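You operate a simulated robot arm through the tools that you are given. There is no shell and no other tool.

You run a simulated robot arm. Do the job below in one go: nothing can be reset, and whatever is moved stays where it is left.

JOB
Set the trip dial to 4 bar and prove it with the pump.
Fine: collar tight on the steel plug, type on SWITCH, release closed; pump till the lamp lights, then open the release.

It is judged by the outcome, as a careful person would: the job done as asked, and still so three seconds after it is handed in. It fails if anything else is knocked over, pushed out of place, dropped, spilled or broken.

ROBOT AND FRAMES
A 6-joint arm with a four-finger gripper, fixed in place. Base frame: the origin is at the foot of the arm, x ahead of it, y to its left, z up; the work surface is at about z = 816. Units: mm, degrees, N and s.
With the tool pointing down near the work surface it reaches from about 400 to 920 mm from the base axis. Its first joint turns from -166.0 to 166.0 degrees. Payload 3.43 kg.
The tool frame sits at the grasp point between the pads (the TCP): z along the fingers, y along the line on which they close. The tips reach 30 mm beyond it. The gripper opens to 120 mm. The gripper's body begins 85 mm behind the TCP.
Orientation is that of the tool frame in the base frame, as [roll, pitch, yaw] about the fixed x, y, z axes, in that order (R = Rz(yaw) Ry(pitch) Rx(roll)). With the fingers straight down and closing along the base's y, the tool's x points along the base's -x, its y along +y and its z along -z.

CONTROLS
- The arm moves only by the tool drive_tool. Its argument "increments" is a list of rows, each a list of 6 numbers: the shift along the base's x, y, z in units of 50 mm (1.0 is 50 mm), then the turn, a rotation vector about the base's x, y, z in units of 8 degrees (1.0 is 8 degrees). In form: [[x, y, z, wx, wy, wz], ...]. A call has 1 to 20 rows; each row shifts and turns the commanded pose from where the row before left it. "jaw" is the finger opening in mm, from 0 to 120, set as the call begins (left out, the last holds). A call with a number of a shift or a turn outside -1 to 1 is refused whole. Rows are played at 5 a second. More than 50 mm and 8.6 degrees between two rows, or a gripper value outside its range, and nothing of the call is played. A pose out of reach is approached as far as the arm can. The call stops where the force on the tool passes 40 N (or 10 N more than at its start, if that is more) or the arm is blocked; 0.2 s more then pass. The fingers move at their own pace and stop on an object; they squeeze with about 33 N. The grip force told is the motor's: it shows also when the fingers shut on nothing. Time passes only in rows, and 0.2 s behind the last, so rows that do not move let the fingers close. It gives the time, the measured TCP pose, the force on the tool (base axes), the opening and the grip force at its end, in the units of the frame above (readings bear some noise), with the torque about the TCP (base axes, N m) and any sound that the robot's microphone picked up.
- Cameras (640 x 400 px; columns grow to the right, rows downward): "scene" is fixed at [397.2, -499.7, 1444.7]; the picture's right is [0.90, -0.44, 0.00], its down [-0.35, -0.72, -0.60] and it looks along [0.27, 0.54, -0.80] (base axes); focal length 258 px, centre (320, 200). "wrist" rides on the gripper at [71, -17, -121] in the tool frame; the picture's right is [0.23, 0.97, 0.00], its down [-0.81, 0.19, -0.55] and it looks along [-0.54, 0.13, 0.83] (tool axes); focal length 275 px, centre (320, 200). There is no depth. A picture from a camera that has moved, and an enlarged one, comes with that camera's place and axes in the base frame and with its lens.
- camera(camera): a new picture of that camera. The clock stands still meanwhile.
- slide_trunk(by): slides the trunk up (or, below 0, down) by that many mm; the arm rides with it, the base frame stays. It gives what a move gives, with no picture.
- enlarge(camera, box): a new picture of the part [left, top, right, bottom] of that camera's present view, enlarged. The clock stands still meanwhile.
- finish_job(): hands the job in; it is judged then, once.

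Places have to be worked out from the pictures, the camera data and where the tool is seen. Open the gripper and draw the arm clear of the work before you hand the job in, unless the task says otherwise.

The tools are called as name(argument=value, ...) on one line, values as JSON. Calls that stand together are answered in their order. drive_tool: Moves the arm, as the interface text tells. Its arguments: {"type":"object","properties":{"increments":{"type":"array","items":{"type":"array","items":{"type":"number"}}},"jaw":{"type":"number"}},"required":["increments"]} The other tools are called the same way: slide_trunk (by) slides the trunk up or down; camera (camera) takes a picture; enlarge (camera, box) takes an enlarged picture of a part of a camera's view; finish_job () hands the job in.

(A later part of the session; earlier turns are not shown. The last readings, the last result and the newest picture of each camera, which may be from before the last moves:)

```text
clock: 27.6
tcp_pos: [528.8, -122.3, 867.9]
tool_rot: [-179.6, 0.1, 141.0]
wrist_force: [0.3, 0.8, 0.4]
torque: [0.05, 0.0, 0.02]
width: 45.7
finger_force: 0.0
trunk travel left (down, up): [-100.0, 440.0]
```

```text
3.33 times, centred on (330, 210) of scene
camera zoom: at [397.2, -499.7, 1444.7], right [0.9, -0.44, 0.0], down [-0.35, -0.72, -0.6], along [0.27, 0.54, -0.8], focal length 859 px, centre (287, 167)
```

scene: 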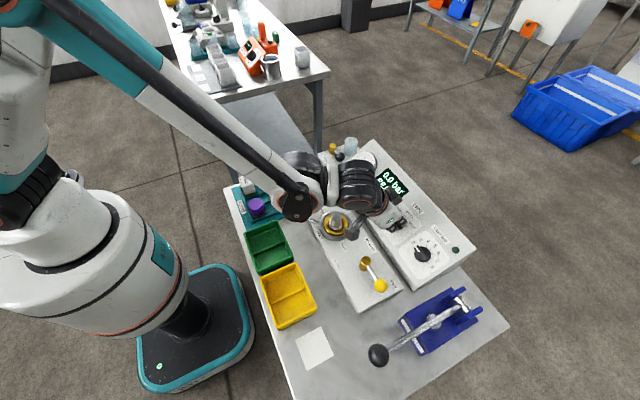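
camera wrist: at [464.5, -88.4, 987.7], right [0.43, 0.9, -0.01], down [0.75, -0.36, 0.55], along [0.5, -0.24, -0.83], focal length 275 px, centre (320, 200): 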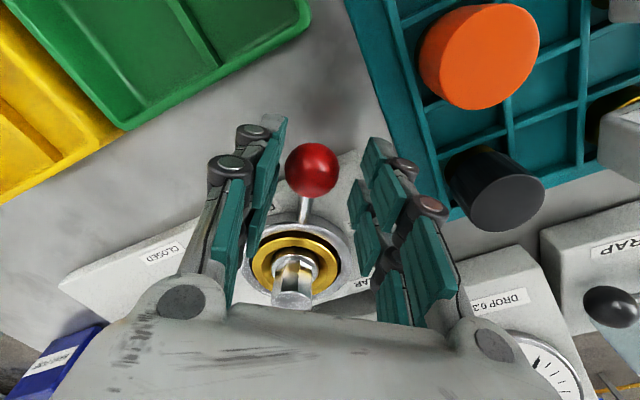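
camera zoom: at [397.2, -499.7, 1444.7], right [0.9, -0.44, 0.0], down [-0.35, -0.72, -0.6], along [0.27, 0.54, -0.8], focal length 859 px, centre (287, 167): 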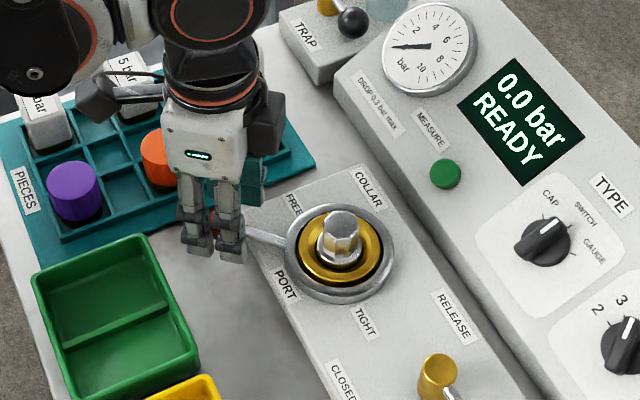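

The ball is caged between the fingers. I sweep the lever counter-clockwise around the port axis, turning the tool with it.

drive_tool(increments=[[-0.134, -0.2008, 0, 0, 0, 0.9375], [-0.1069, -0.2165, 0, 0, 0, 0.9375], [-0.0775, -0.2287, 0, 0, 0, 0.9375], [-0.0471, -0.2368, 0, 0, 0, 0.9375], [-0.0159, -0.2409, 0, 0, 0, 0.9375], [0.0159, -0.2409, 0, 0, 0, 0.9375], [0.0471, -0.2368, 0, 0, 0, 0.9375], [0.0775, -0.2287, 0, 0, 0, 0.9375]])

camera(camera="wrist")

camera(camera="scene")

```text
clock: 29.4
tcp_pos: [517.5, -212.8, 868.9]
tool_rot: [-179.7, 0.1, -158.9]
wrist_force: [-0.9, 0.1, 1.1]
torque: [-0.03, 0.01, -0.01]
width: 46.2
finger_force: 0.1
trunk travel left (down, up): [-100.0, 440.0]
```

```text
taken
camera wrist: at [457.9, -252.8, 987.8], right [-0.56, 0.83, -0.01], down [0.69, 0.47, 0.55], along [0.46, 0.31, -0.83], focal length 275 px, centre (320, 200)
```

wrist: 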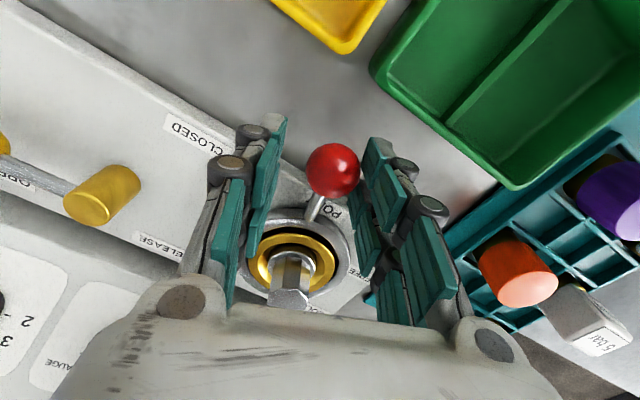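

```text
taken
```

scene: 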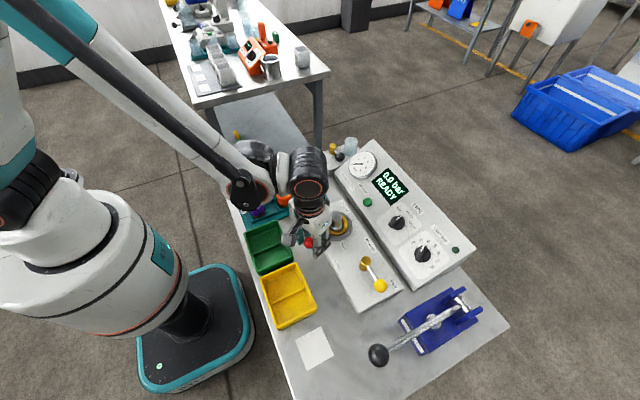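

The lever moves freely so far. I continue the arc toward TIGHT, watching for the stop.

drive_tool(increments=[[0.1069, -0.2165, 0, 0, 0, 0.9375], [0.134, -0.2008, 0, 0, 0, 0.9375], [0.1593, -0.1815, 0, 0, 0, 0.9375], [0.1815, -0.1593, 0, 0, 0, 0.9375]])

camera(camera="wrist")

enlarge(camera="scene", box=[260, 150, 400, 270])

```text
clock: 30.4
tcp_pos: [539.7, -244.7, 868.7]
tool_rot: [179.7, 0.1, -129.8]
wrist_force: [-20.7, 17.5, -3.2]
torque: [0.58, 0.22, -0.08]
width: 60.1
finger_force: 12.3
trunk travel left (down, up): [-100.0, 440.0]
stopped in row 4: the force on the tool passed its limit at 42 N (the readings are from after the stop); the commanded pose is now the measured one
```

```text
taken
camera wrist: at [508.3, -309.7, 988.2], right [-0.9, 0.45, 0.01], down [0.37, 0.74, 0.55], along [0.24, 0.5, -0.83], focal length 275 px, centre (320, 200)
```

wrist: 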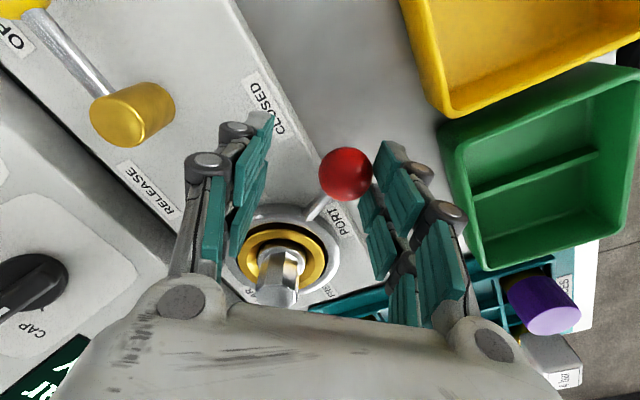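

```text
3.33 times, centred on (330, 210) of scene
camera zoom: at [397.2, -499.7, 1444.7], right [0.9, -0.44, 0.0], down [-0.35, -0.72, -0.6], along [0.27, 0.54, -0.8], focal length 859 px, centre (287, 167)
```

zoom: 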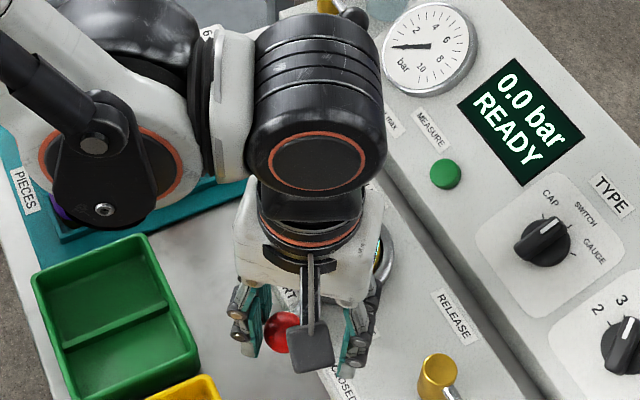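

The lever hit a stop at about 217°, mirroring the FREE position. I unload by recentring on the ball, open a bit, rise clear and check its resting position.

drive_tool(increments=[[-0.12, 0.1, 0, 0, 0, 0], [-0.12, 0.1, 0, 0, 0, 0], [0, 0, 0.5, 0, 0, 0], [0, 0, 0.7, 0, 0, 0], [0, 0, 0.7, 0, 0, 0], [0, 0, 0.6, 0, 0, 0], [0, 0, 0, 0, 0, 0]], jaw=64)

camera(camera="wrist")

enlarge(camera="scene", box=[260, 150, 400, 270])

```text
clock: 32.0
tcp_pos: [529.6, -235.8, 993.7]
tool_rot: [179.9, 0.0, -129.9]
wrist_force: [-0.3, -0.1, 0.1]
torque: [0.0, -0.02, -0.01]
width: 63.8
finger_force: 0.1
trunk travel left (down, up): [-100.0, 440.0]
```

```text
taken
camera wrist: at [497.0, -300.7, 1113.2], right [-0.89, 0.45, 0.0], down [0.37, 0.74, 0.55], along [0.25, 0.5, -0.83], focal length 275 px, centre (320, 200)
```

wrist: 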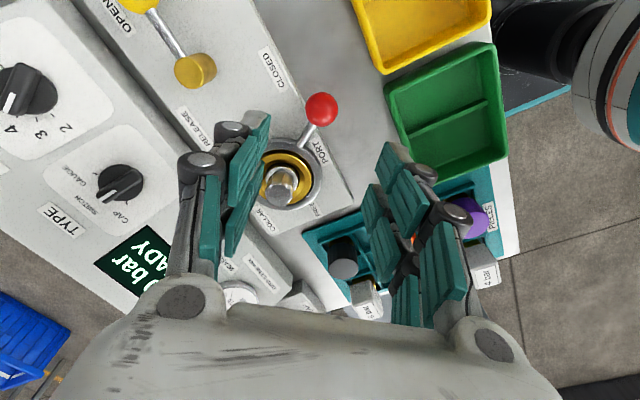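

```text
3.33 times, centred on (330, 210) of scene
camera zoom: at [397.2, -499.7, 1444.7], right [0.9, -0.44, 0.0], down [-0.35, -0.72, -0.6], along [0.27, 0.54, -0.8], focal length 859 px, centre (287, 167)
```

zoom: 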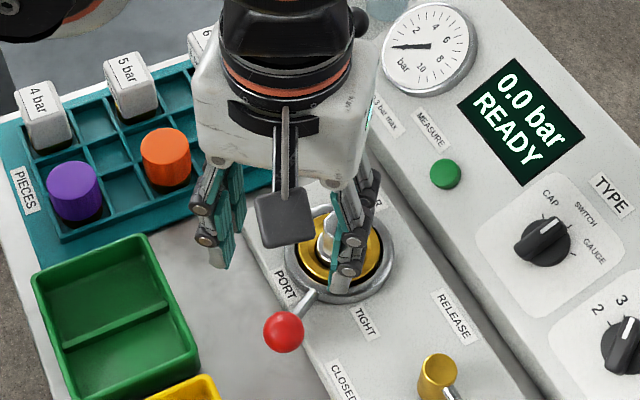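

The collar lever rests at ~218°, on the TIGHT side. Next is the release: ball ≈(614.5,-379,855), pivot ≈(613.5,-315); I hover over its ball with fingers closing along x.

drive_tool(increments=[[0.283, -0.478, -0.145, 0, 0, 0.833], [0.283, -0.478, -0.145, 0, 0, 0.833], [0.283, -0.478, -0.145, 0, 0, 0.833], [0.283, -0.478, -0.145, 0, 0, 0.833], [0.283, -0.478, -0.145, 0, 0, 0.833], [0.283, -0.478, -0.145, 0, 0, 0.833], [0, 0, 0, 0, 0, 0]], jaw=46)

camera(camera="wrist")

```text
clock: 33.6
tcp_pos: [615.4, -380.9, 950.9]
tool_rot: [179.8, 0.1, -89.8]
wrist_force: [0.1, -0.3, -1.0]
torque: [-0.01, 0.02, -0.01]
width: 46.0
finger_force: 0.1
trunk travel left (down, up): [-100.0, 440.0]
```

```text
taken
camera wrist: at [633.9, -451.5, 1069.9], right [-0.97, -0.23, 0.0], down [-0.19, 0.81, 0.55], along [-0.13, 0.54, -0.83], focal length 275 px, centre (320, 200)
```

wrist: 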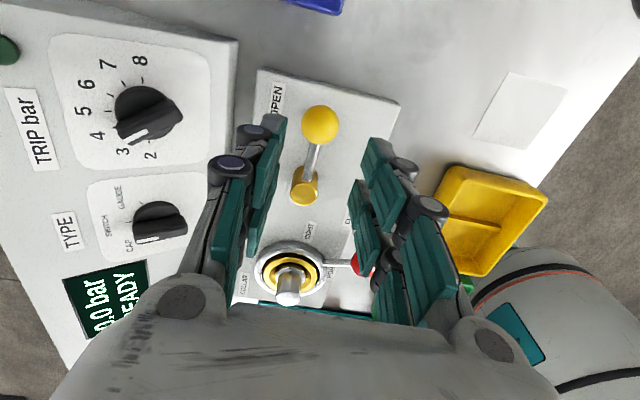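

The ball is exactly under the TCP; descending to straddle it.

drive_tool(increments=[[0, 0, -0.4, 0, 0, 0], [0, 0, -0.4, 0, 0, 0], [0, 0, -0.4, 0, 0, 0], [0, 0, -0.36, 0, 0, 0], [0, 0, 0, 0, 0, 0]], jaw=46)

camera(camera="wrist")

enlarge(camera="scene", box=[320, 200, 460, 320])

```text
clock: 34.8
tcp_pos: [615.3, -380.1, 871.2]
tool_rot: [179.8, -0.1, -89.7]
wrist_force: [-0.1, -0.8, -0.7]
torque: [0.02, 0.03, 0.03]
width: 45.9
finger_force: 0.1
trunk travel left (down, up): [-100.0, 440.0]
```

```text
taken
camera wrist: at [632.8, -450.9, 991.3], right [-0.97, -0.23, 0.0], down [-0.19, 0.81, 0.55], along [-0.13, 0.54, -0.83], focal length 275 px, centre (320, 200)
```

wrist: 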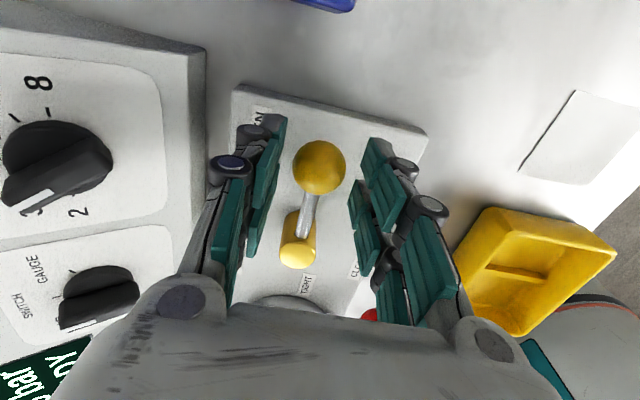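

```text
3.33 times, centred on (390, 260) of scene
camera zoom: at [397.2, -499.7, 1444.7], right [0.9, -0.44, 0.0], down [-0.35, -0.72, -0.6], along [0.27, 0.54, -0.8], focal length 859 px, centre (87, 0)
```

zoom: 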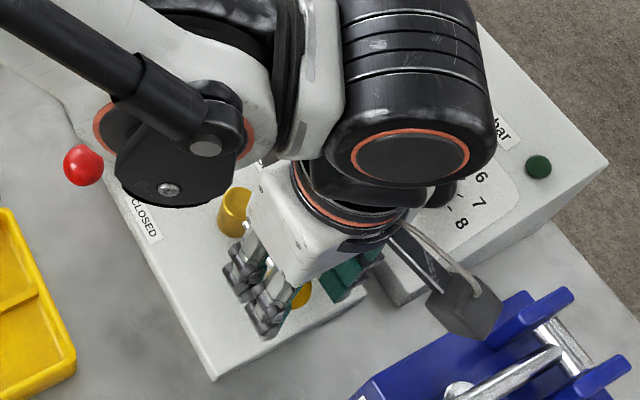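

Caged. I sweep the release lever clockwise from OPEN toward CLOSED around its pivot.

drive_tool(increments=[[-0.1684, 0.0111, 0, 0, 0, -0.9375], [-0.1655, 0.0329, 0, 0, 0, -0.9375], [-0.1598, 0.0542, 0, 0, 0, -0.9375], [-0.1513, 0.0747, 0, 0, 0, -0.9375], [-0.1404, 0.0937, 0, 0, 0, -0.9375], [-0.1268, 0.1113, 0, 0, 0, -0.9375], [-0.1113, 0.1268, 0, 0, 0, -0.9375], [-0.0937, 0.1404, 0, 0, 0, -0.9375], [-0.0747, 0.1513, 0, 0, 0, -0.9375]])

camera(camera="wrist")

```text
clock: 36.8
tcp_pos: [556.2, -339.2, 870.7]
tool_rot: [179.8, 0.0, -157.5]
wrist_force: [-0.4, -1.1, -0.1]
torque: [0.01, -0.02, 0.0]
width: 46.7
finger_force: 0.5
trunk travel left (down, up): [-100.0, 440.0]
```

```text
taken
camera wrist: at [497.5, -382.7, 990.9], right [-0.58, 0.81, 0.0], down [0.68, 0.49, 0.55], along [0.45, 0.33, -0.83], focal length 275 px, centre (320, 200)
```

wrist: 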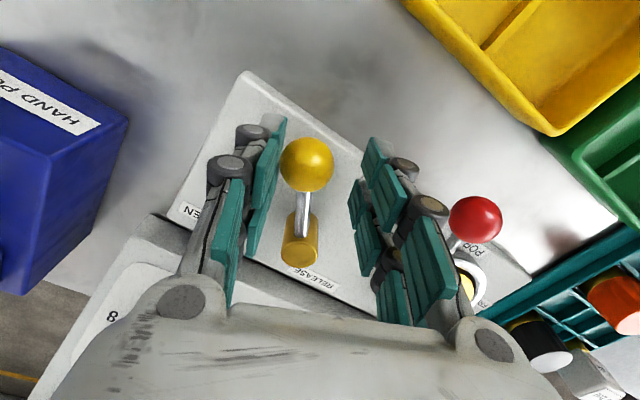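

Moving freely; I continue to the closed stop.

drive_tool(increments=[[-0.0542, 0.1598, 0, 0, 0, -0.9375], [-0.0329, 0.1655, 0, 0, 0, -0.9375], [-0.0111, 0.1684, 0, 0, 0, -0.9375], [0.0111, 0.1684, 0, 0, 0, -0.9375]])

camera(camera="wrist")

```text
clock: 37.8
tcp_pos: [551.9, -309.8, 869.8]
tool_rot: [-179.9, 0.2, 172.5]
wrist_force: [8.0, -29.1, -4.1]
torque: [-0.55, -0.32, 0.35]
width: 60.0
finger_force: 12.7
trunk travel left (down, up): [-100.0, 440.0]
```

```text
taken
camera wrist: at [480.2, -317.3, 989.8], right [-0.1, 0.99, 0.0], down [0.83, 0.08, 0.55], along [0.55, 0.06, -0.83], focal length 275 px, centre (320, 200)
```

wrist: 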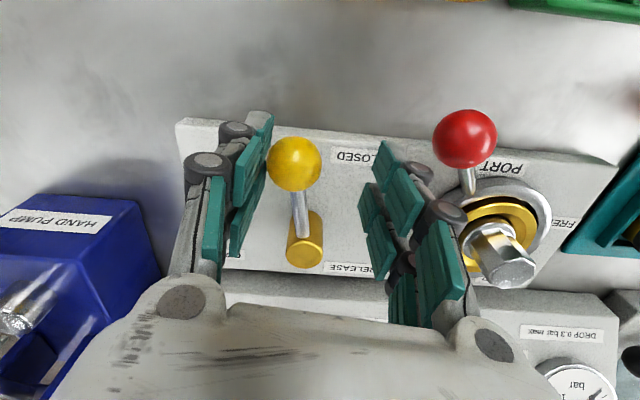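

The release lever stopped at about 189°. I unload and lift to check where it rests.

drive_tool(increments=[[-0.02, -0.15, 0, 0, 0, 0], [-0.02, -0.15, 0, 0, 0, 0], [0, 0, 0.5, 0, 0, 0], [0, 0, 0.7, 0, 0, 0], [0, 0, 0.7, 0, 0, 0], [0, 0, 0, 0, 0, 0]], jaw=66)

camera(camera="wrist")

enlarge(camera="scene", box=[280, 180, 420, 320])

```text
clock: 39.2
tcp_pos: [550.0, -321.4, 968.4]
tool_rot: [180.0, 0.1, 172.7]
wrist_force: [-0.1, 0.5, -1.2]
torque: [-0.01, -0.01, 0.0]
width: 65.9
finger_force: 0.1
trunk travel left (down, up): [-100.0, 440.0]
```

```text
taken
camera wrist: at [477.5, -327.5, 1087.3], right [-0.1, 0.99, 0.0], down [0.83, 0.09, 0.55], along [0.55, 0.06, -0.83], focal length 275 px, centre (320, 200)
```

wrist: 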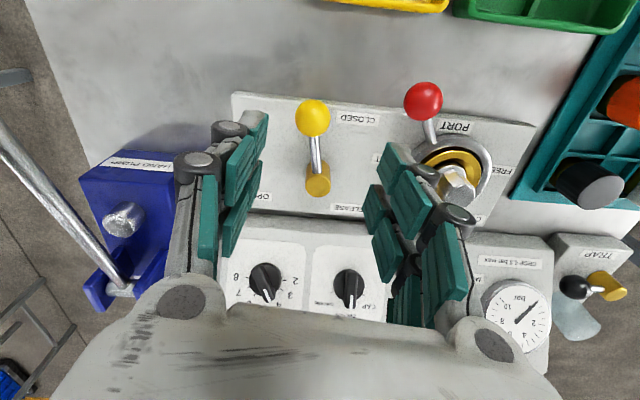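

```text
2.86 times, centred on (350, 250) of scene
camera zoom: at [397.2, -499.7, 1444.7], right [0.9, -0.44, 0.0], down [-0.35, -0.72, -0.6], along [0.27, 0.54, -0.8], focal length 736 px, centre (234, 57)
```

zoom: 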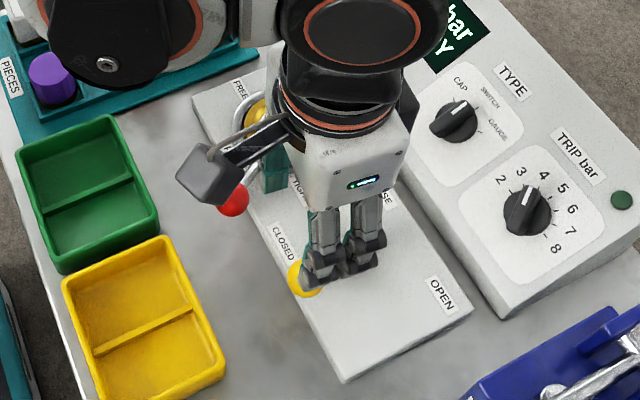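

The release lever rests ~80° from OPEN at a firm stop, at the CLOSED label. Now the hand pump: I move to view its knob and lever.

drive_tool(increments=[[-0.2, -0.634, 0.526, 0, 0, 0.469], [-0.2, -0.634, 0.526, 0, 0, 0.469], [-0.2, -0.634, 0.526, 0, 0, 0], [-0.2, -0.634, 0.526, 0, 0, 0], [-0.2, -0.634, 0.526, 0, 0, 0], [0, 0, 0, 0, 0, 0]], jaw=120)

camera(camera="wrist")

camera(camera="scene")

```text
clock: 40.6
tcp_pos: [499.6, -479.2, 1098.6]
tool_rot: [179.8, 0.0, -179.8]
wrist_force: [0.2, -0.2, 0.1]
torque: [0.06, -0.02, 0.02]
width: 119.9
finger_force: 0.0
trunk travel left (down, up): [-100.0, 440.0]
```

```text
taken
camera wrist: at [428.8, -497.2, 1218.4], right [-0.23, 0.97, 0.0], down [0.81, 0.19, 0.55], along [0.54, 0.13, -0.83], focal length 275 px, centre (320, 200)
```

wrist: 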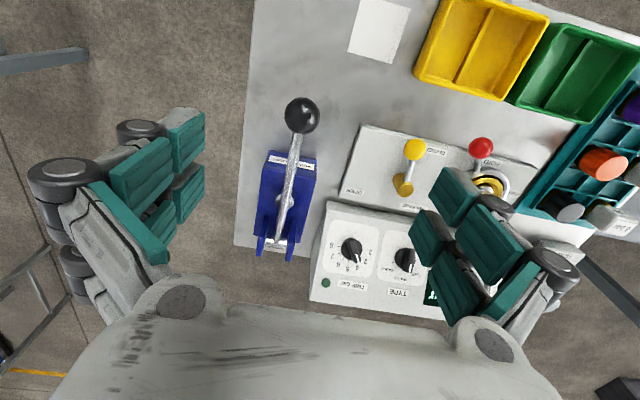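

```text
taken
```

scene: 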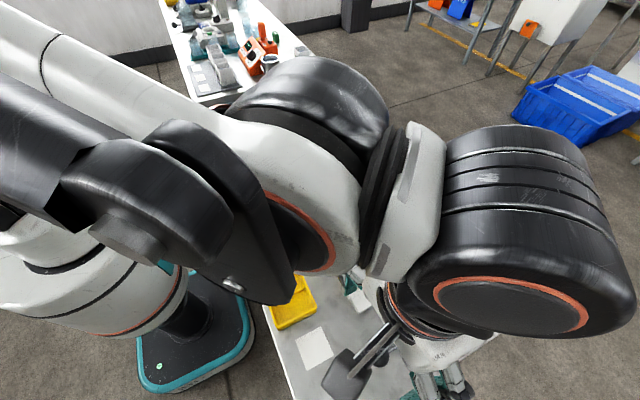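

Knob lies near (510,-496) with height uncertain (~930–960). I take a second, lower view from behind the knob to fix its height.

drive_tool(increments=[[-0.333, 0, -0.65, 0, 0, 0], [-0.333, 0, -0.65, 0, 0, 0], [-0.333, 0, -0.65, 0, 0, 0], [0, 0, 0, 0, 0, 0]], jaw=120)

camera(camera="wrist")

```text
clock: 41.6
tcp_pos: [449.6, -481.3, 999.7]
tool_rot: [179.8, 0.1, -179.8]
wrist_force: [0.1, 0.3, 0.0]
torque: [0.01, 0.0, -0.01]
width: 119.8
finger_force: 0.0
trunk travel left (down, up): [-100.0, 440.0]
```

```text
taken
camera wrist: at [379.1, -497.1, 1119.4], right [-0.23, 0.97, 0.0], down [0.81, 0.19, 0.55], along [0.54, 0.13, -0.83], focal length 275 px, centre (320, 200)
```

wrist: 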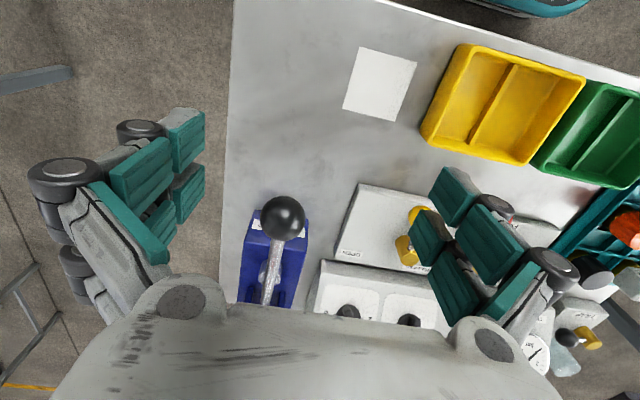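

Both views agree: knob centre (510,-495.5,950), radius ≈17.5, pivot ≈(737,-491,890), so the lever is ~235 mm long at ~15° up. I move above the knob and descend with the fingers on either side of it.

drive_tool(increments=[[0, -0.142, 0.4, 0, 0, 0], [0.6, -0.142, 0, 0, 0, 0], [0.608, 0, 0, 0, 0, 0], [0, 0, -0.4, 0, 0, 0], [0, 0, -0.4, 0, 0, 0], [0, 0, 0, 0, 0, 0]], jaw=64)

camera(camera="wrist")

```text
clock: 43.0
tcp_pos: [510.0, -496.4, 979.8]
tool_rot: [179.8, 0.0, -179.8]
wrist_force: [-0.4, 0.8, 0.3]
torque: [0.0, -0.01, -0.01]
width: 63.9
finger_force: 0.0
trunk travel left (down, up): [-100.0, 440.0]
```

```text
taken
camera wrist: at [439.7, -511.7, 1099.5], right [-0.23, 0.97, 0.0], down [0.81, 0.19, 0.55], along [0.54, 0.13, -0.83], focal length 275 px, centre (320, 200)
```

wrist: 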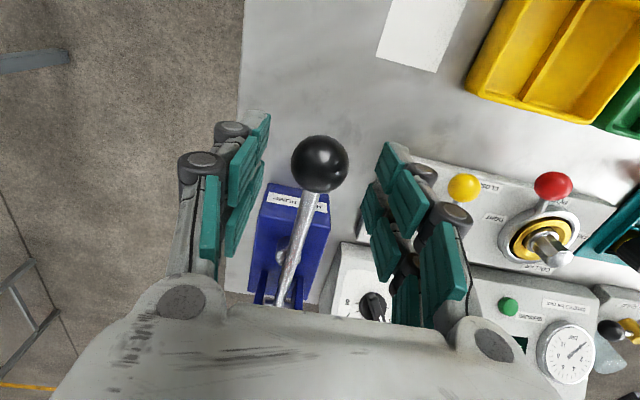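

The knob is centred between the fingers. I lower 22 mm and close on it.

drive_tool(increments=[[0, 0, -0.22, 0, 0, 0], [0, 0, -0.22, 0, 0, 0], [0, 0, 0, 0, 0, 0]], jaw=64)

drive_tool(increments=[[0, 0, 0, 0, 0, 0], [0, 0, 0, 0, 0, 0], [0, 0, 0, 0, 0, 0]], jaw=20)

camera(camera="wrist")

camera(camera="scene")

```text
clock: 43.8
tcp_pos: [509.5, -495.9, 956.9]
tool_rot: [179.9, 0.0, -179.9]
wrist_force: [0.5, -0.7, 0.1]
torque: [0.01, 0.0, -0.01]
width: 64.2
finger_force: 0.0
trunk travel left (down, up): [-100.0, 440.0]
```

```text
clock: 44.6
tcp_pos: [509.9, -494.3, 957.2]
tool_rot: [180.0, 0.1, -179.8]
wrist_force: [-0.1, 2.4, 1.7]
torque: [0.01, 0.12, 0.01]
width: 31.9
finger_force: 45.0
trunk travel left (down, up): [-100.0, 440.0]
```

```text
taken
camera wrist: at [439.4, -511.8, 1077.6], right [-0.23, 0.97, 0.0], down [0.81, 0.19, 0.55], along [0.54, 0.13, -0.83], focal length 275 px, centre (320, 200)
```

wrist: 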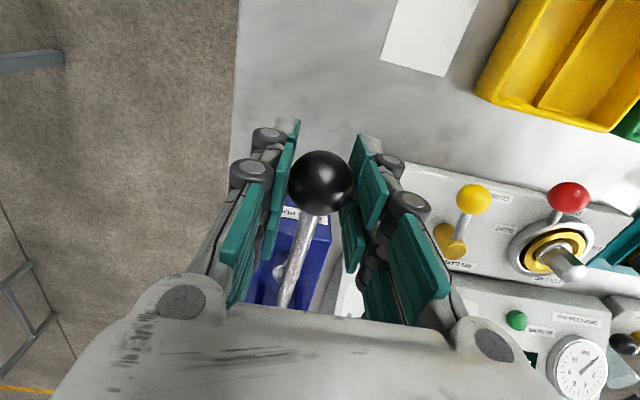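

```text
taken
```

scene: 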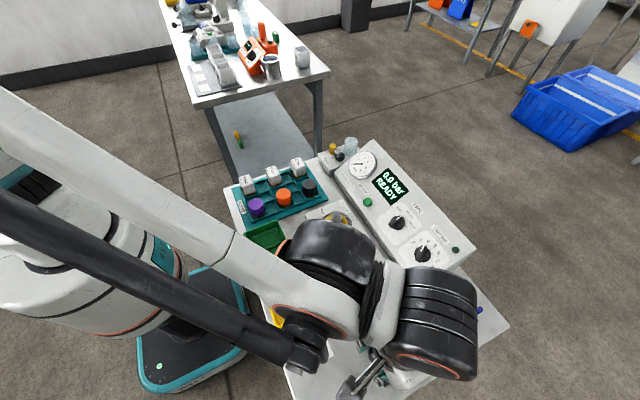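

Gripped (31.9 mm). I try a first down-stroke along the lever's arc in small steps, watching force.

drive_tool(increments=[[-0.054, 0, -0.222, 0, 0, 0], [-0.044, 0, -0.242, 0, 0, 0], [-0.032, 0, -0.244, 0, 0, 0]])

camera(camera="wrist")

enlarge(camera="scene", box=[340, 140, 480, 280])

```text
clock: 45.4
tcp_pos: [504.3, -494.7, 922.3]
tool_rot: [179.9, 0.1, -179.8]
wrist_force: [22.1, -1.9, 6.0]
torque: [0.06, -0.84, -0.06]
width: 34.8
finger_force: 44.6
trunk travel left (down, up): [-100.0, 440.0]
```

```text
taken
camera wrist: at [434.3, -511.9, 1041.8], right [-0.23, 0.97, 0.0], down [0.81, 0.19, 0.55], along [0.54, 0.13, -0.83], focal length 275 px, centre (320, 200)
```

wrist: 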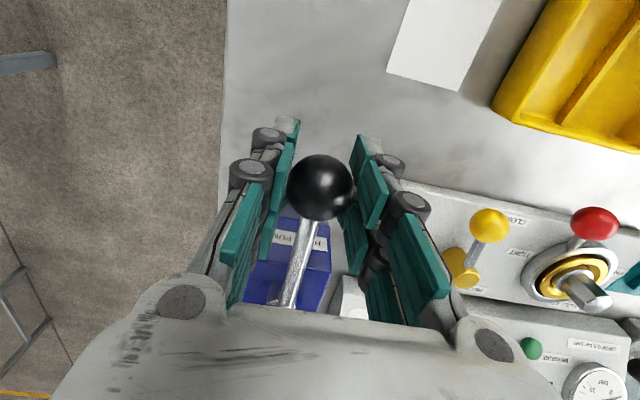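

```text
2.86 times, centred on (410, 210) of scene
camera zoom: at [397.2, -499.7, 1444.7], right [0.9, -0.44, 0.0], down [-0.35, -0.72, -0.6], along [0.27, 0.54, -0.8], focal length 736 px, centre (63, 171)
```

zoom: 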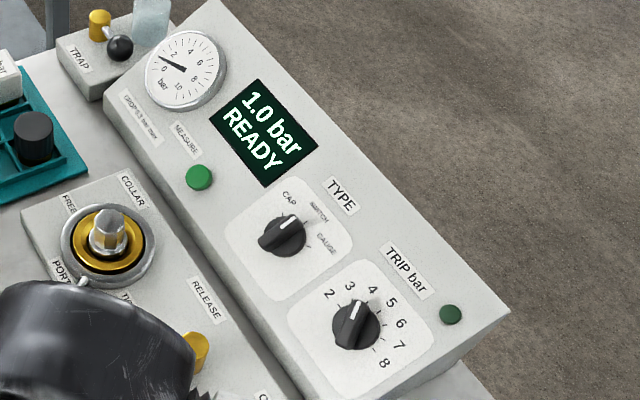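

The display already reads 1.0 bar, so the system seals. The +x force shows my arc was pulling slightly outward; I correct x and continue down in small steps.

drive_tool(increments=[[0.06, 0, -0.1, 0, 0, 0], [0.01, 0, -0.2, 0, 0, 0]])

enlarge(camera="scene", box=[340, 140, 480, 280])

camera(camera="wrist")

```text
clock: 46.0
tcp_pos: [504.7, -495.3, 908.1]
tool_rot: [179.8, -0.2, -179.9]
wrist_force: [3.9, 5.3, 5.0]
torque: [0.08, -0.31, 0.03]
width: 34.9
finger_force: 45.1
trunk travel left (down, up): [-100.0, 440.0]
```

```text
2.86 times, centred on (410, 210) of scene
camera zoom: at [397.2, -499.7, 1444.7], right [0.9, -0.44, 0.0], down [-0.35, -0.72, -0.6], along [0.27, 0.54, -0.8], focal length 736 px, centre (63, 171)
```

zoom: 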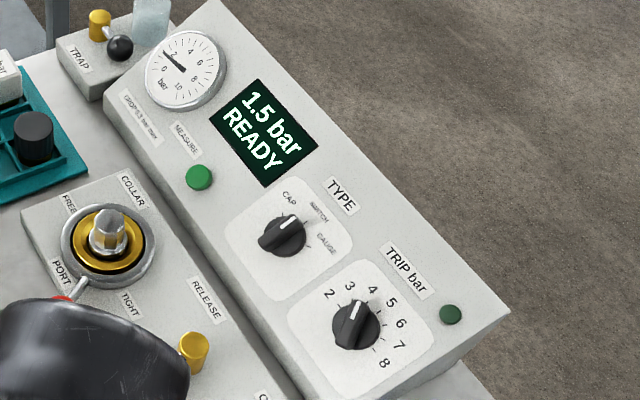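

```text
taken
camera wrist: at [434.2, -511.8, 1028.2], right [-0.23, 0.97, 0.0], down [0.81, 0.19, 0.55], along [0.54, 0.13, -0.83], focal length 275 px, centre (320, 200)
```

wrist: 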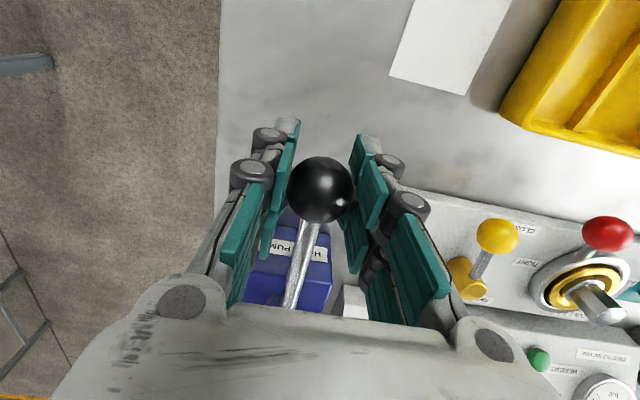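

1.5 bar, with low force now. I continue the down-stroke another ~25 mm.

drive_tool(increments=[[0, 0, -0.25, 0, 0, 0], [0.01, 0, -0.25, 0, 0, 0]])

enlarge(camera="scene", box=[340, 140, 480, 280])

```text
clock: 46.6
tcp_pos: [504.8, -495.9, 884.5]
tool_rot: [179.9, -0.1, -179.9]
wrist_force: [-7.8, 10.3, 5.4]
torque: [0.02, -0.27, 0.01]
width: 33.9
finger_force: 44.9
trunk travel left (down, up): [-100.0, 440.0]
```

```text
2.86 times, centred on (410, 210) of scene
camera zoom: at [397.2, -499.7, 1444.7], right [0.9, -0.44, 0.0], down [-0.35, -0.72, -0.6], along [0.27, 0.54, -0.8], focal length 736 px, centre (63, 171)
```

zoom: 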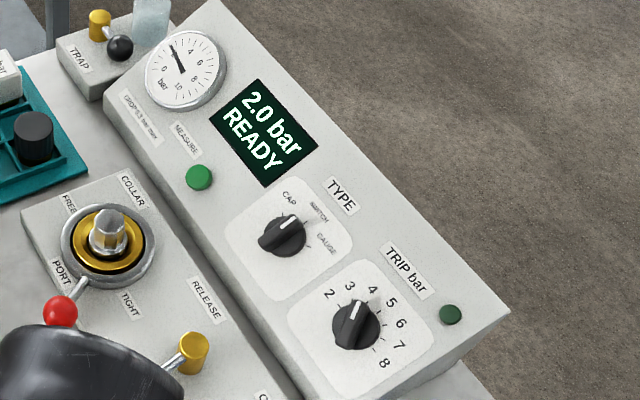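

2.0 bar after one stroke. I raise the handle back up along its arc for a second stroke.

drive_tool(increments=[[0, 0, 0.24, 0, 0, 0], [-0.01, 0.01, 0.24, 0, 0, 0], [0.01, 0.01, 0.24, 0, 0, 0], [0.02, 0, 0.24, 0, 0, 0], [0.03, 0, 0.24, 0, 0, 0], [0.05, 0, 0.24, 0, 0, 0], [0, 0, 0, 0, 0, 0]])

enlarge(camera="scene", box=[340, 140, 480, 280])

camera(camera="wrist")

```text
clock: 47.9
tcp_pos: [510.1, -495.4, 941.3]
tool_rot: [179.6, -0.3, -179.8]
wrist_force: [0.5, -0.3, -30.4]
torque: [-0.18, 0.01, -0.05]
width: 31.3
finger_force: 45.2
trunk travel left (down, up): [-100.0, 440.0]
stopped in row 6: the force on the tool passed its limit at 58 N (the readings are from after the stop); the commanded pose is now the measured one
```

```text
2.86 times, centred on (410, 210) of scene
camera zoom: at [397.2, -499.7, 1444.7], right [0.9, -0.44, 0.0], down [-0.35, -0.72, -0.6], along [0.27, 0.54, -0.8], focal length 736 px, centre (63, 171)
```

zoom: 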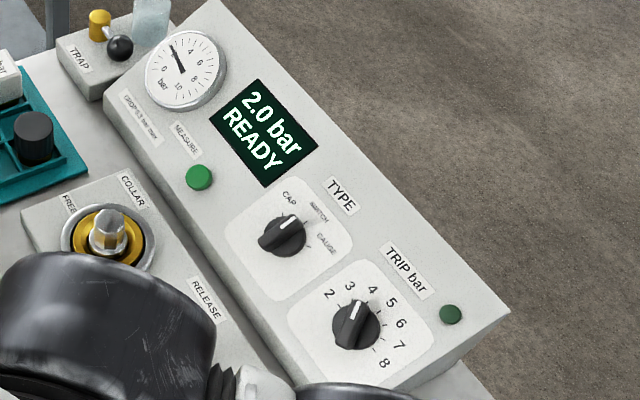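

```text
taken
camera wrist: at [439.7, -512.0, 1060.4], right [-0.23, 0.97, 0.01], down [0.81, 0.19, 0.55], along [0.54, 0.13, -0.83], focal length 275 px, centre (320, 200)
```

wrist: 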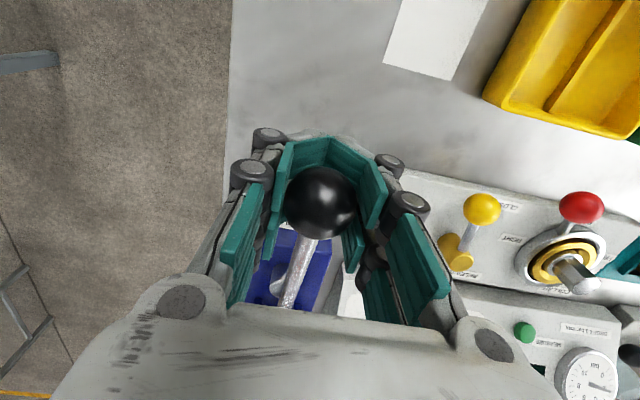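

At the top stop the knob slid ~18 mm up in the grip (fingers now curl under it), and pressure holds at 2.0 bar. I start the second down-stroke in steps.

drive_tool(increments=[[-0.02, 0, -0.2, 0, 0, 0], [-0.03, 0, -0.2, 0, 0, 0], [-0.03, 0, -0.2, 0, 0, 0]])

enlarge(camera="scene", box=[340, 140, 480, 280])

camera(camera="wrist")

```text
clock: 48.7
tcp_pos: [505.8, -496.3, 913.7]
tool_rot: [179.7, 0.0, -179.9]
wrist_force: [13.0, -18.2, 5.4]
torque: [0.28, -0.6, -0.06]
width: 31.9
finger_force: 45.7
trunk travel left (down, up): [-100.0, 440.0]
```

```text
2.86 times, centred on (410, 210) of scene
camera zoom: at [397.2, -499.7, 1444.7], right [0.9, -0.44, 0.0], down [-0.35, -0.72, -0.6], along [0.27, 0.54, -0.8], focal length 736 px, centre (63, 171)
```

zoom: 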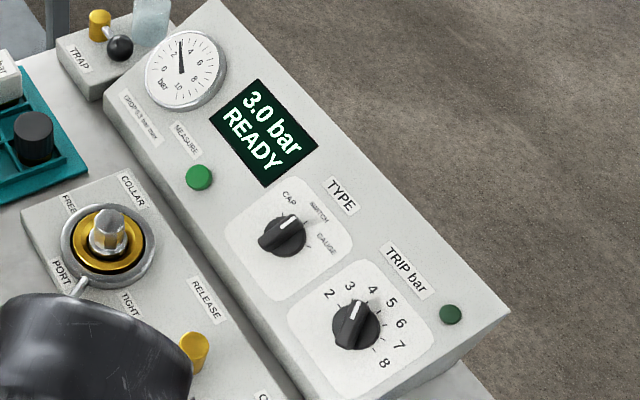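

```text
taken
camera wrist: at [434.5, -511.7, 1032.4], right [-0.23, 0.97, 0.0], down [0.81, 0.19, 0.55], along [0.54, 0.13, -0.83], focal length 275 px, centre (320, 200)
```

wrist: 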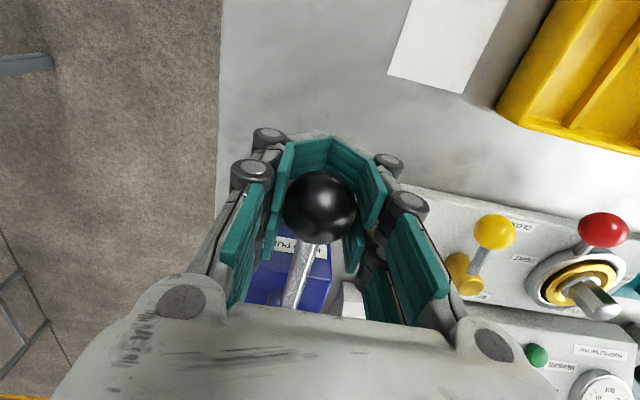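

3.0 bar at low vertical force. I continue ~14 mm more, easing sideways load.

drive_tool(increments=[[0.02, -0.02, -0.14, 0, 0, 0], [0, -0.01, -0.14, 0, 0, 0]])

enlarge(camera="scene", box=[340, 140, 480, 280])

```text
clock: 49.3
tcp_pos: [504.5, -495.8, 898.8]
tool_rot: [179.7, 0.0, -180.0]
wrist_force: [-5.4, -3.4, 7.2]
torque: [0.18, -0.63, -0.05]
width: 31.9
finger_force: 44.7
trunk travel left (down, up): [-100.0, 440.0]
```

```text
2.86 times, centred on (410, 210) of scene
camera zoom: at [397.2, -499.7, 1444.7], right [0.9, -0.44, 0.0], down [-0.35, -0.72, -0.6], along [0.27, 0.54, -0.8], focal length 736 px, centre (63, 171)
```

zoom: 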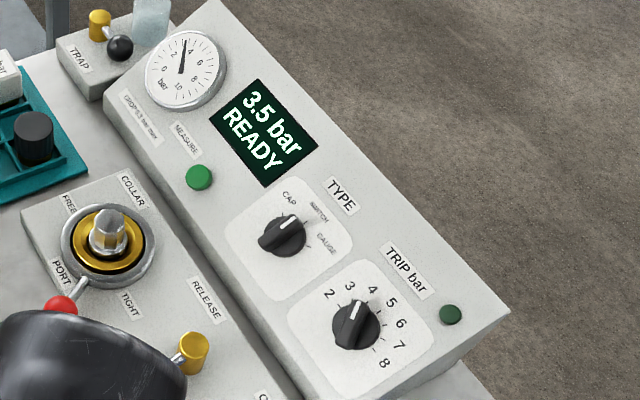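

3.5 bar. Continuing in finer steps to see where the lamp lights.

drive_tool(increments=[[0, 0, -0.1, 0, 0, 0], [0, 0, -0.06, 0, 0, 0]])

enlarge(camera="scene", box=[340, 140, 480, 280])

```text
clock: 49.9
tcp_pos: [504.3, -495.1, 893.7]
tool_rot: [179.6, -0.1, -179.9]
wrist_force: [-11.6, -3.0, 7.0]
torque: [0.06, -0.89, -0.02]
width: 31.6
finger_force: 45.6
trunk travel left (down, up): [-100.0, 440.0]
```

```text
2.86 times, centred on (410, 210) of scene
camera zoom: at [397.2, -499.7, 1444.7], right [0.9, -0.44, 0.0], down [-0.35, -0.72, -0.6], along [0.27, 0.54, -0.8], focal length 736 px, centre (63, 171)
```

zoom: 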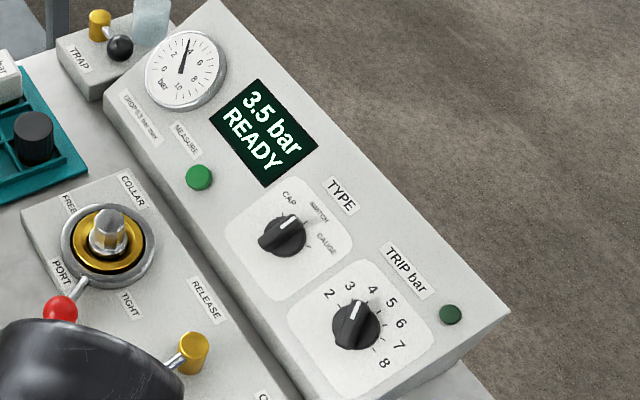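

Display has 0.5 bar steps; the needle is now just under 4. Another few millimetres.

drive_tool(increments=[[0.01, 0, -0.06, 0, 0, 0]])

enlarge(camera="scene", box=[340, 140, 480, 280])

```text
clock: 50.3
tcp_pos: [504.3, -495.0, 889.9]
tool_rot: [179.7, -0.1, -179.9]
wrist_force: [-17.5, 0.0, 6.4]
torque: [0.05, -0.93, 0.0]
width: 31.4
finger_force: 45.3
trunk travel left (down, up): [-100.0, 440.0]
```

```text
2.86 times, centred on (410, 210) of scene
camera zoom: at [397.2, -499.7, 1444.7], right [0.9, -0.44, 0.0], down [-0.35, -0.72, -0.6], along [0.27, 0.54, -0.8], focal length 736 px, centre (63, 171)
```

zoom: 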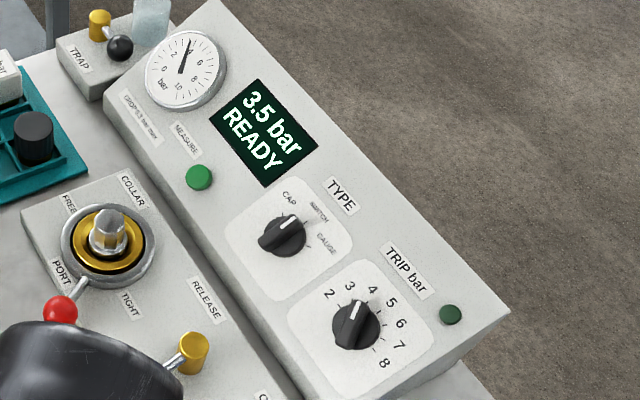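

drive_tool(increments=[[-0.04, 0, -0.08, 0, 0, 0]])

enlarge(camera="scene", box=[360, 140, 480, 280])

camera(camera="wrist")

```text
clock: 50.7
tcp_pos: [505.3, -494.6, 885.8]
tool_rot: [179.9, -0.1, -179.8]
wrist_force: [-5.1, -0.5, 8.2]
torque: [0.02, -0.95, -0.01]
width: 31.3
finger_force: 45.1
trunk travel left (down, up): [-100.0, 440.0]
```

```text
2.86 times, centred on (420, 210) of scene
camera zoom: at [397.2, -499.7, 1444.7], right [0.9, -0.44, 0.0], down [-0.35, -0.72, -0.6], along [0.27, 0.54, -0.8], focal length 736 px, centre (34, 171)
```

zoom: 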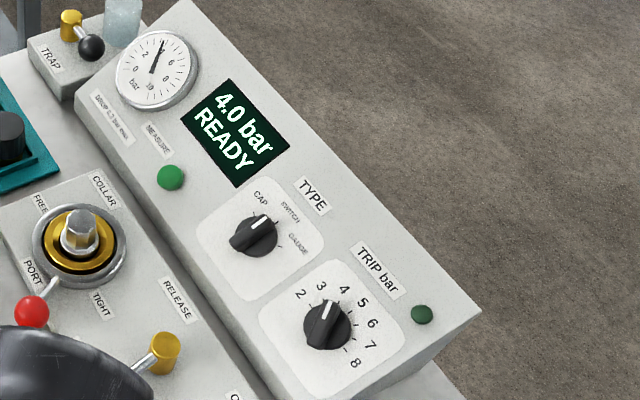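

```text
taken
camera wrist: at [434.0, -511.9, 1004.7], right [-0.23, 0.97, 0.0], down [0.81, 0.19, 0.55], along [0.54, 0.13, -0.83], focal length 275 px, centre (320, 200)
```

wrist: 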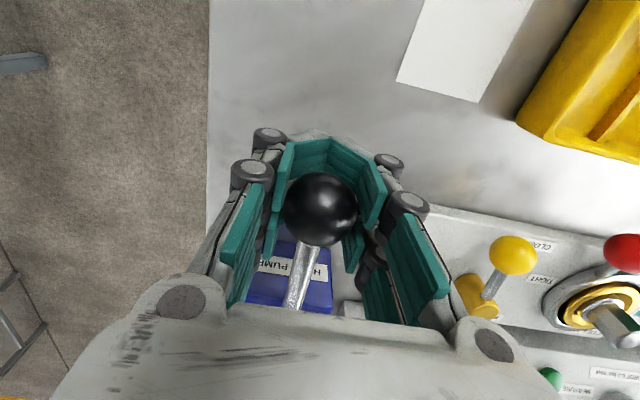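

enlarge(camera="scene", box=[340, 145, 400, 185])

enlarge(camera="scene", box=[390, 220, 480, 280])

```text
10.00 times, centred on (370, 165) of scene
camera zoom: at [397.2, -499.7, 1444.7], right [0.9, -0.44, 0.0], down [-0.35, -0.72, -0.6], along [0.27, 0.54, -0.8], focal length 2577 px, centre (-180, 550)
```

zoom: 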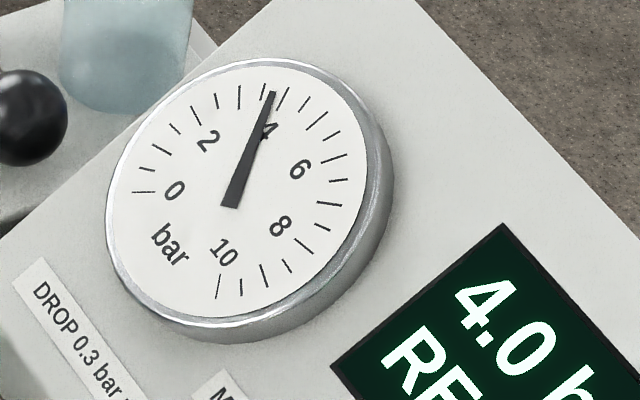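

```text
6.67 times, centred on (435, 250) of scene
camera zoom: at [397.2, -499.7, 1444.7], right [0.9, -0.44, 0.0], down [-0.35, -0.72, -0.6], along [0.27, 0.54, -0.8], focal length 1718 px, centre (-447, -133)
```

zoom: 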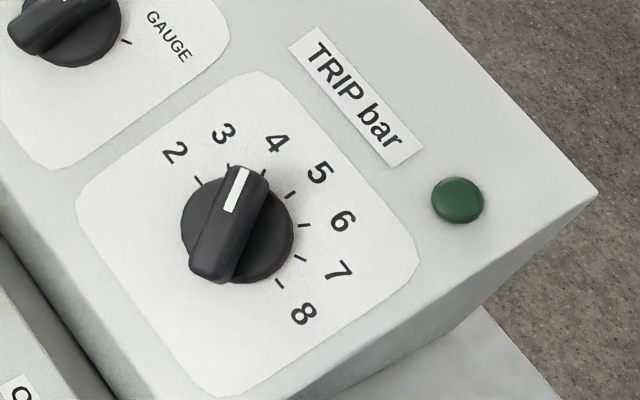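

The needle reads about 3.8 (display rounds to 0.5), lamp still dark as it should be. I press a few millimetres more.

drive_tool(increments=[[-0.02, 0, -0.08, 0, 0, 0]])

enlarge(camera="scene", box=[340, 145, 400, 185])

enlarge(camera="scene", box=[360, 140, 480, 280])

```text
clock: 51.1
tcp_pos: [505.7, -495.3, 880.3]
tool_rot: [179.7, 0.1, -179.7]
wrist_force: [5.1, -4.2, 9.3]
torque: [0.06, -0.82, 0.0]
width: 31.2
finger_force: 45.0
trunk travel left (down, up): [-100.0, 440.0]
```

```text
10.00 times, centred on (370, 165) of scene
camera zoom: at [397.2, -499.7, 1444.7], right [0.9, -0.44, 0.0], down [-0.35, -0.72, -0.6], along [0.27, 0.54, -0.8], focal length 2577 px, centre (-180, 550)
```

zoom: 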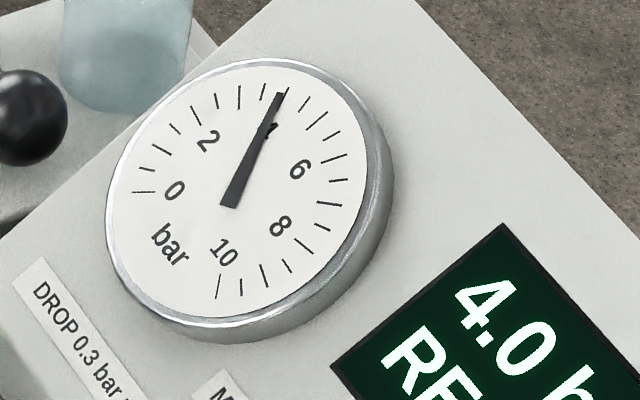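

```text
2.86 times, centred on (420, 210) of scene
camera zoom: at [397.2, -499.7, 1444.7], right [0.9, -0.44, 0.0], down [-0.35, -0.72, -0.6], along [0.27, 0.54, -0.8], focal length 736 px, centre (34, 171)
```

zoom: 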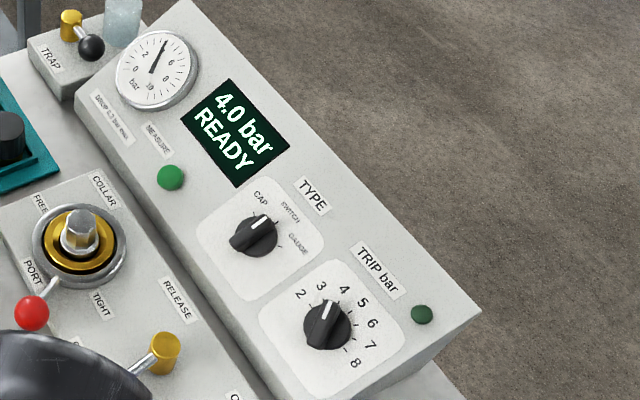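

Needle ≈3.95 and still unlit. A few more millimetres.

drive_tool(increments=[[-0.02, 0, -0.06, 0, 0, 0]])

enlarge(camera="scene", box=[340, 145, 400, 185])

enlarge(camera="scene", box=[360, 140, 480, 280])

```text
clock: 51.5
tcp_pos: [504.9, -494.8, 877.4]
tool_rot: [179.8, -0.1, -179.8]
wrist_force: [13.7, -3.9, 9.7]
torque: [0.11, -0.64, -0.02]
width: 31.4
finger_force: 45.1
trunk travel left (down, up): [-100.0, 440.0]
```

```text
10.00 times, centred on (370, 165) of scene
camera zoom: at [397.2, -499.7, 1444.7], right [0.9, -0.44, 0.0], down [-0.35, -0.72, -0.6], along [0.27, 0.54, -0.8], focal length 2577 px, centre (-180, 550)
```

zoom: 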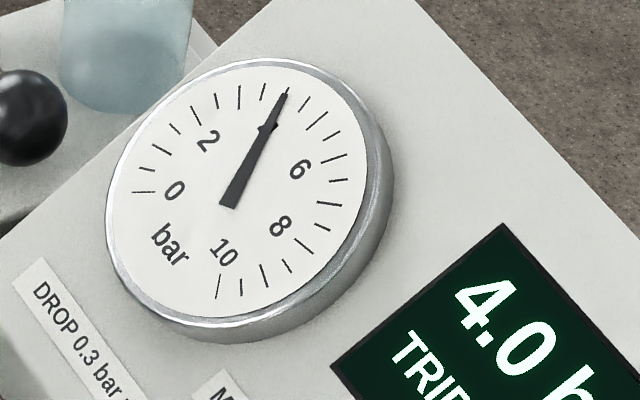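

```text
2.86 times, centred on (420, 210) of scene
camera zoom: at [397.2, -499.7, 1444.7], right [0.9, -0.44, 0.0], down [-0.35, -0.72, -0.6], along [0.27, 0.54, -0.8], focal length 736 px, centre (34, 171)
```

zoom: 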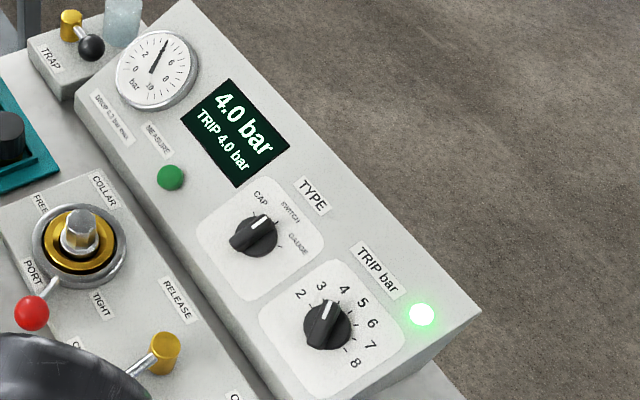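

The lamp lit: "TRIP 4.0 bar" at 4.0 bar on the gauge. I let go of the pump handle and rise clear.

drive_tool(increments=[[0, 0, 0, 0, 0, 0], [0, 0, 0, 0, 0, 0], [0, 0, 0.4, 0, 0, 0], [0, 0, 0.7, 0, 0, 0], [0, 0, 0.8, 0, 0, 0], [0, 0, 0.8, 0, 0, 0], [0, 0, 0, 0, 0, 0]], jaw=80)

camera(camera="wrist")

camera(camera="scene")

```text
clock: 53.1
tcp_pos: [502.2, -492.6, 1012.9]
tool_rot: [179.8, 0.0, -179.8]
wrist_force: [-0.5, 0.0, -0.1]
torque: [0.01, -0.03, 0.01]
width: 80.2
finger_force: 0.1
trunk travel left (down, up): [-100.0, 440.0]
```

```text
taken
camera wrist: at [432.2, -509.5, 1132.6], right [-0.23, 0.97, 0.0], down [0.81, 0.19, 0.55], along [0.54, 0.13, -0.83], focal length 275 px, centre (320, 200)
```

wrist: 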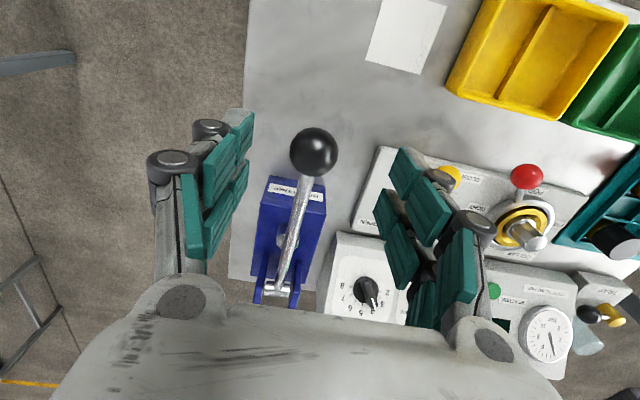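

```text
taken
```

scene: 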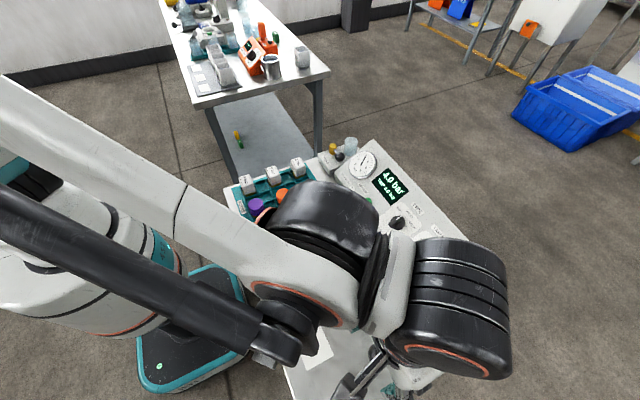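

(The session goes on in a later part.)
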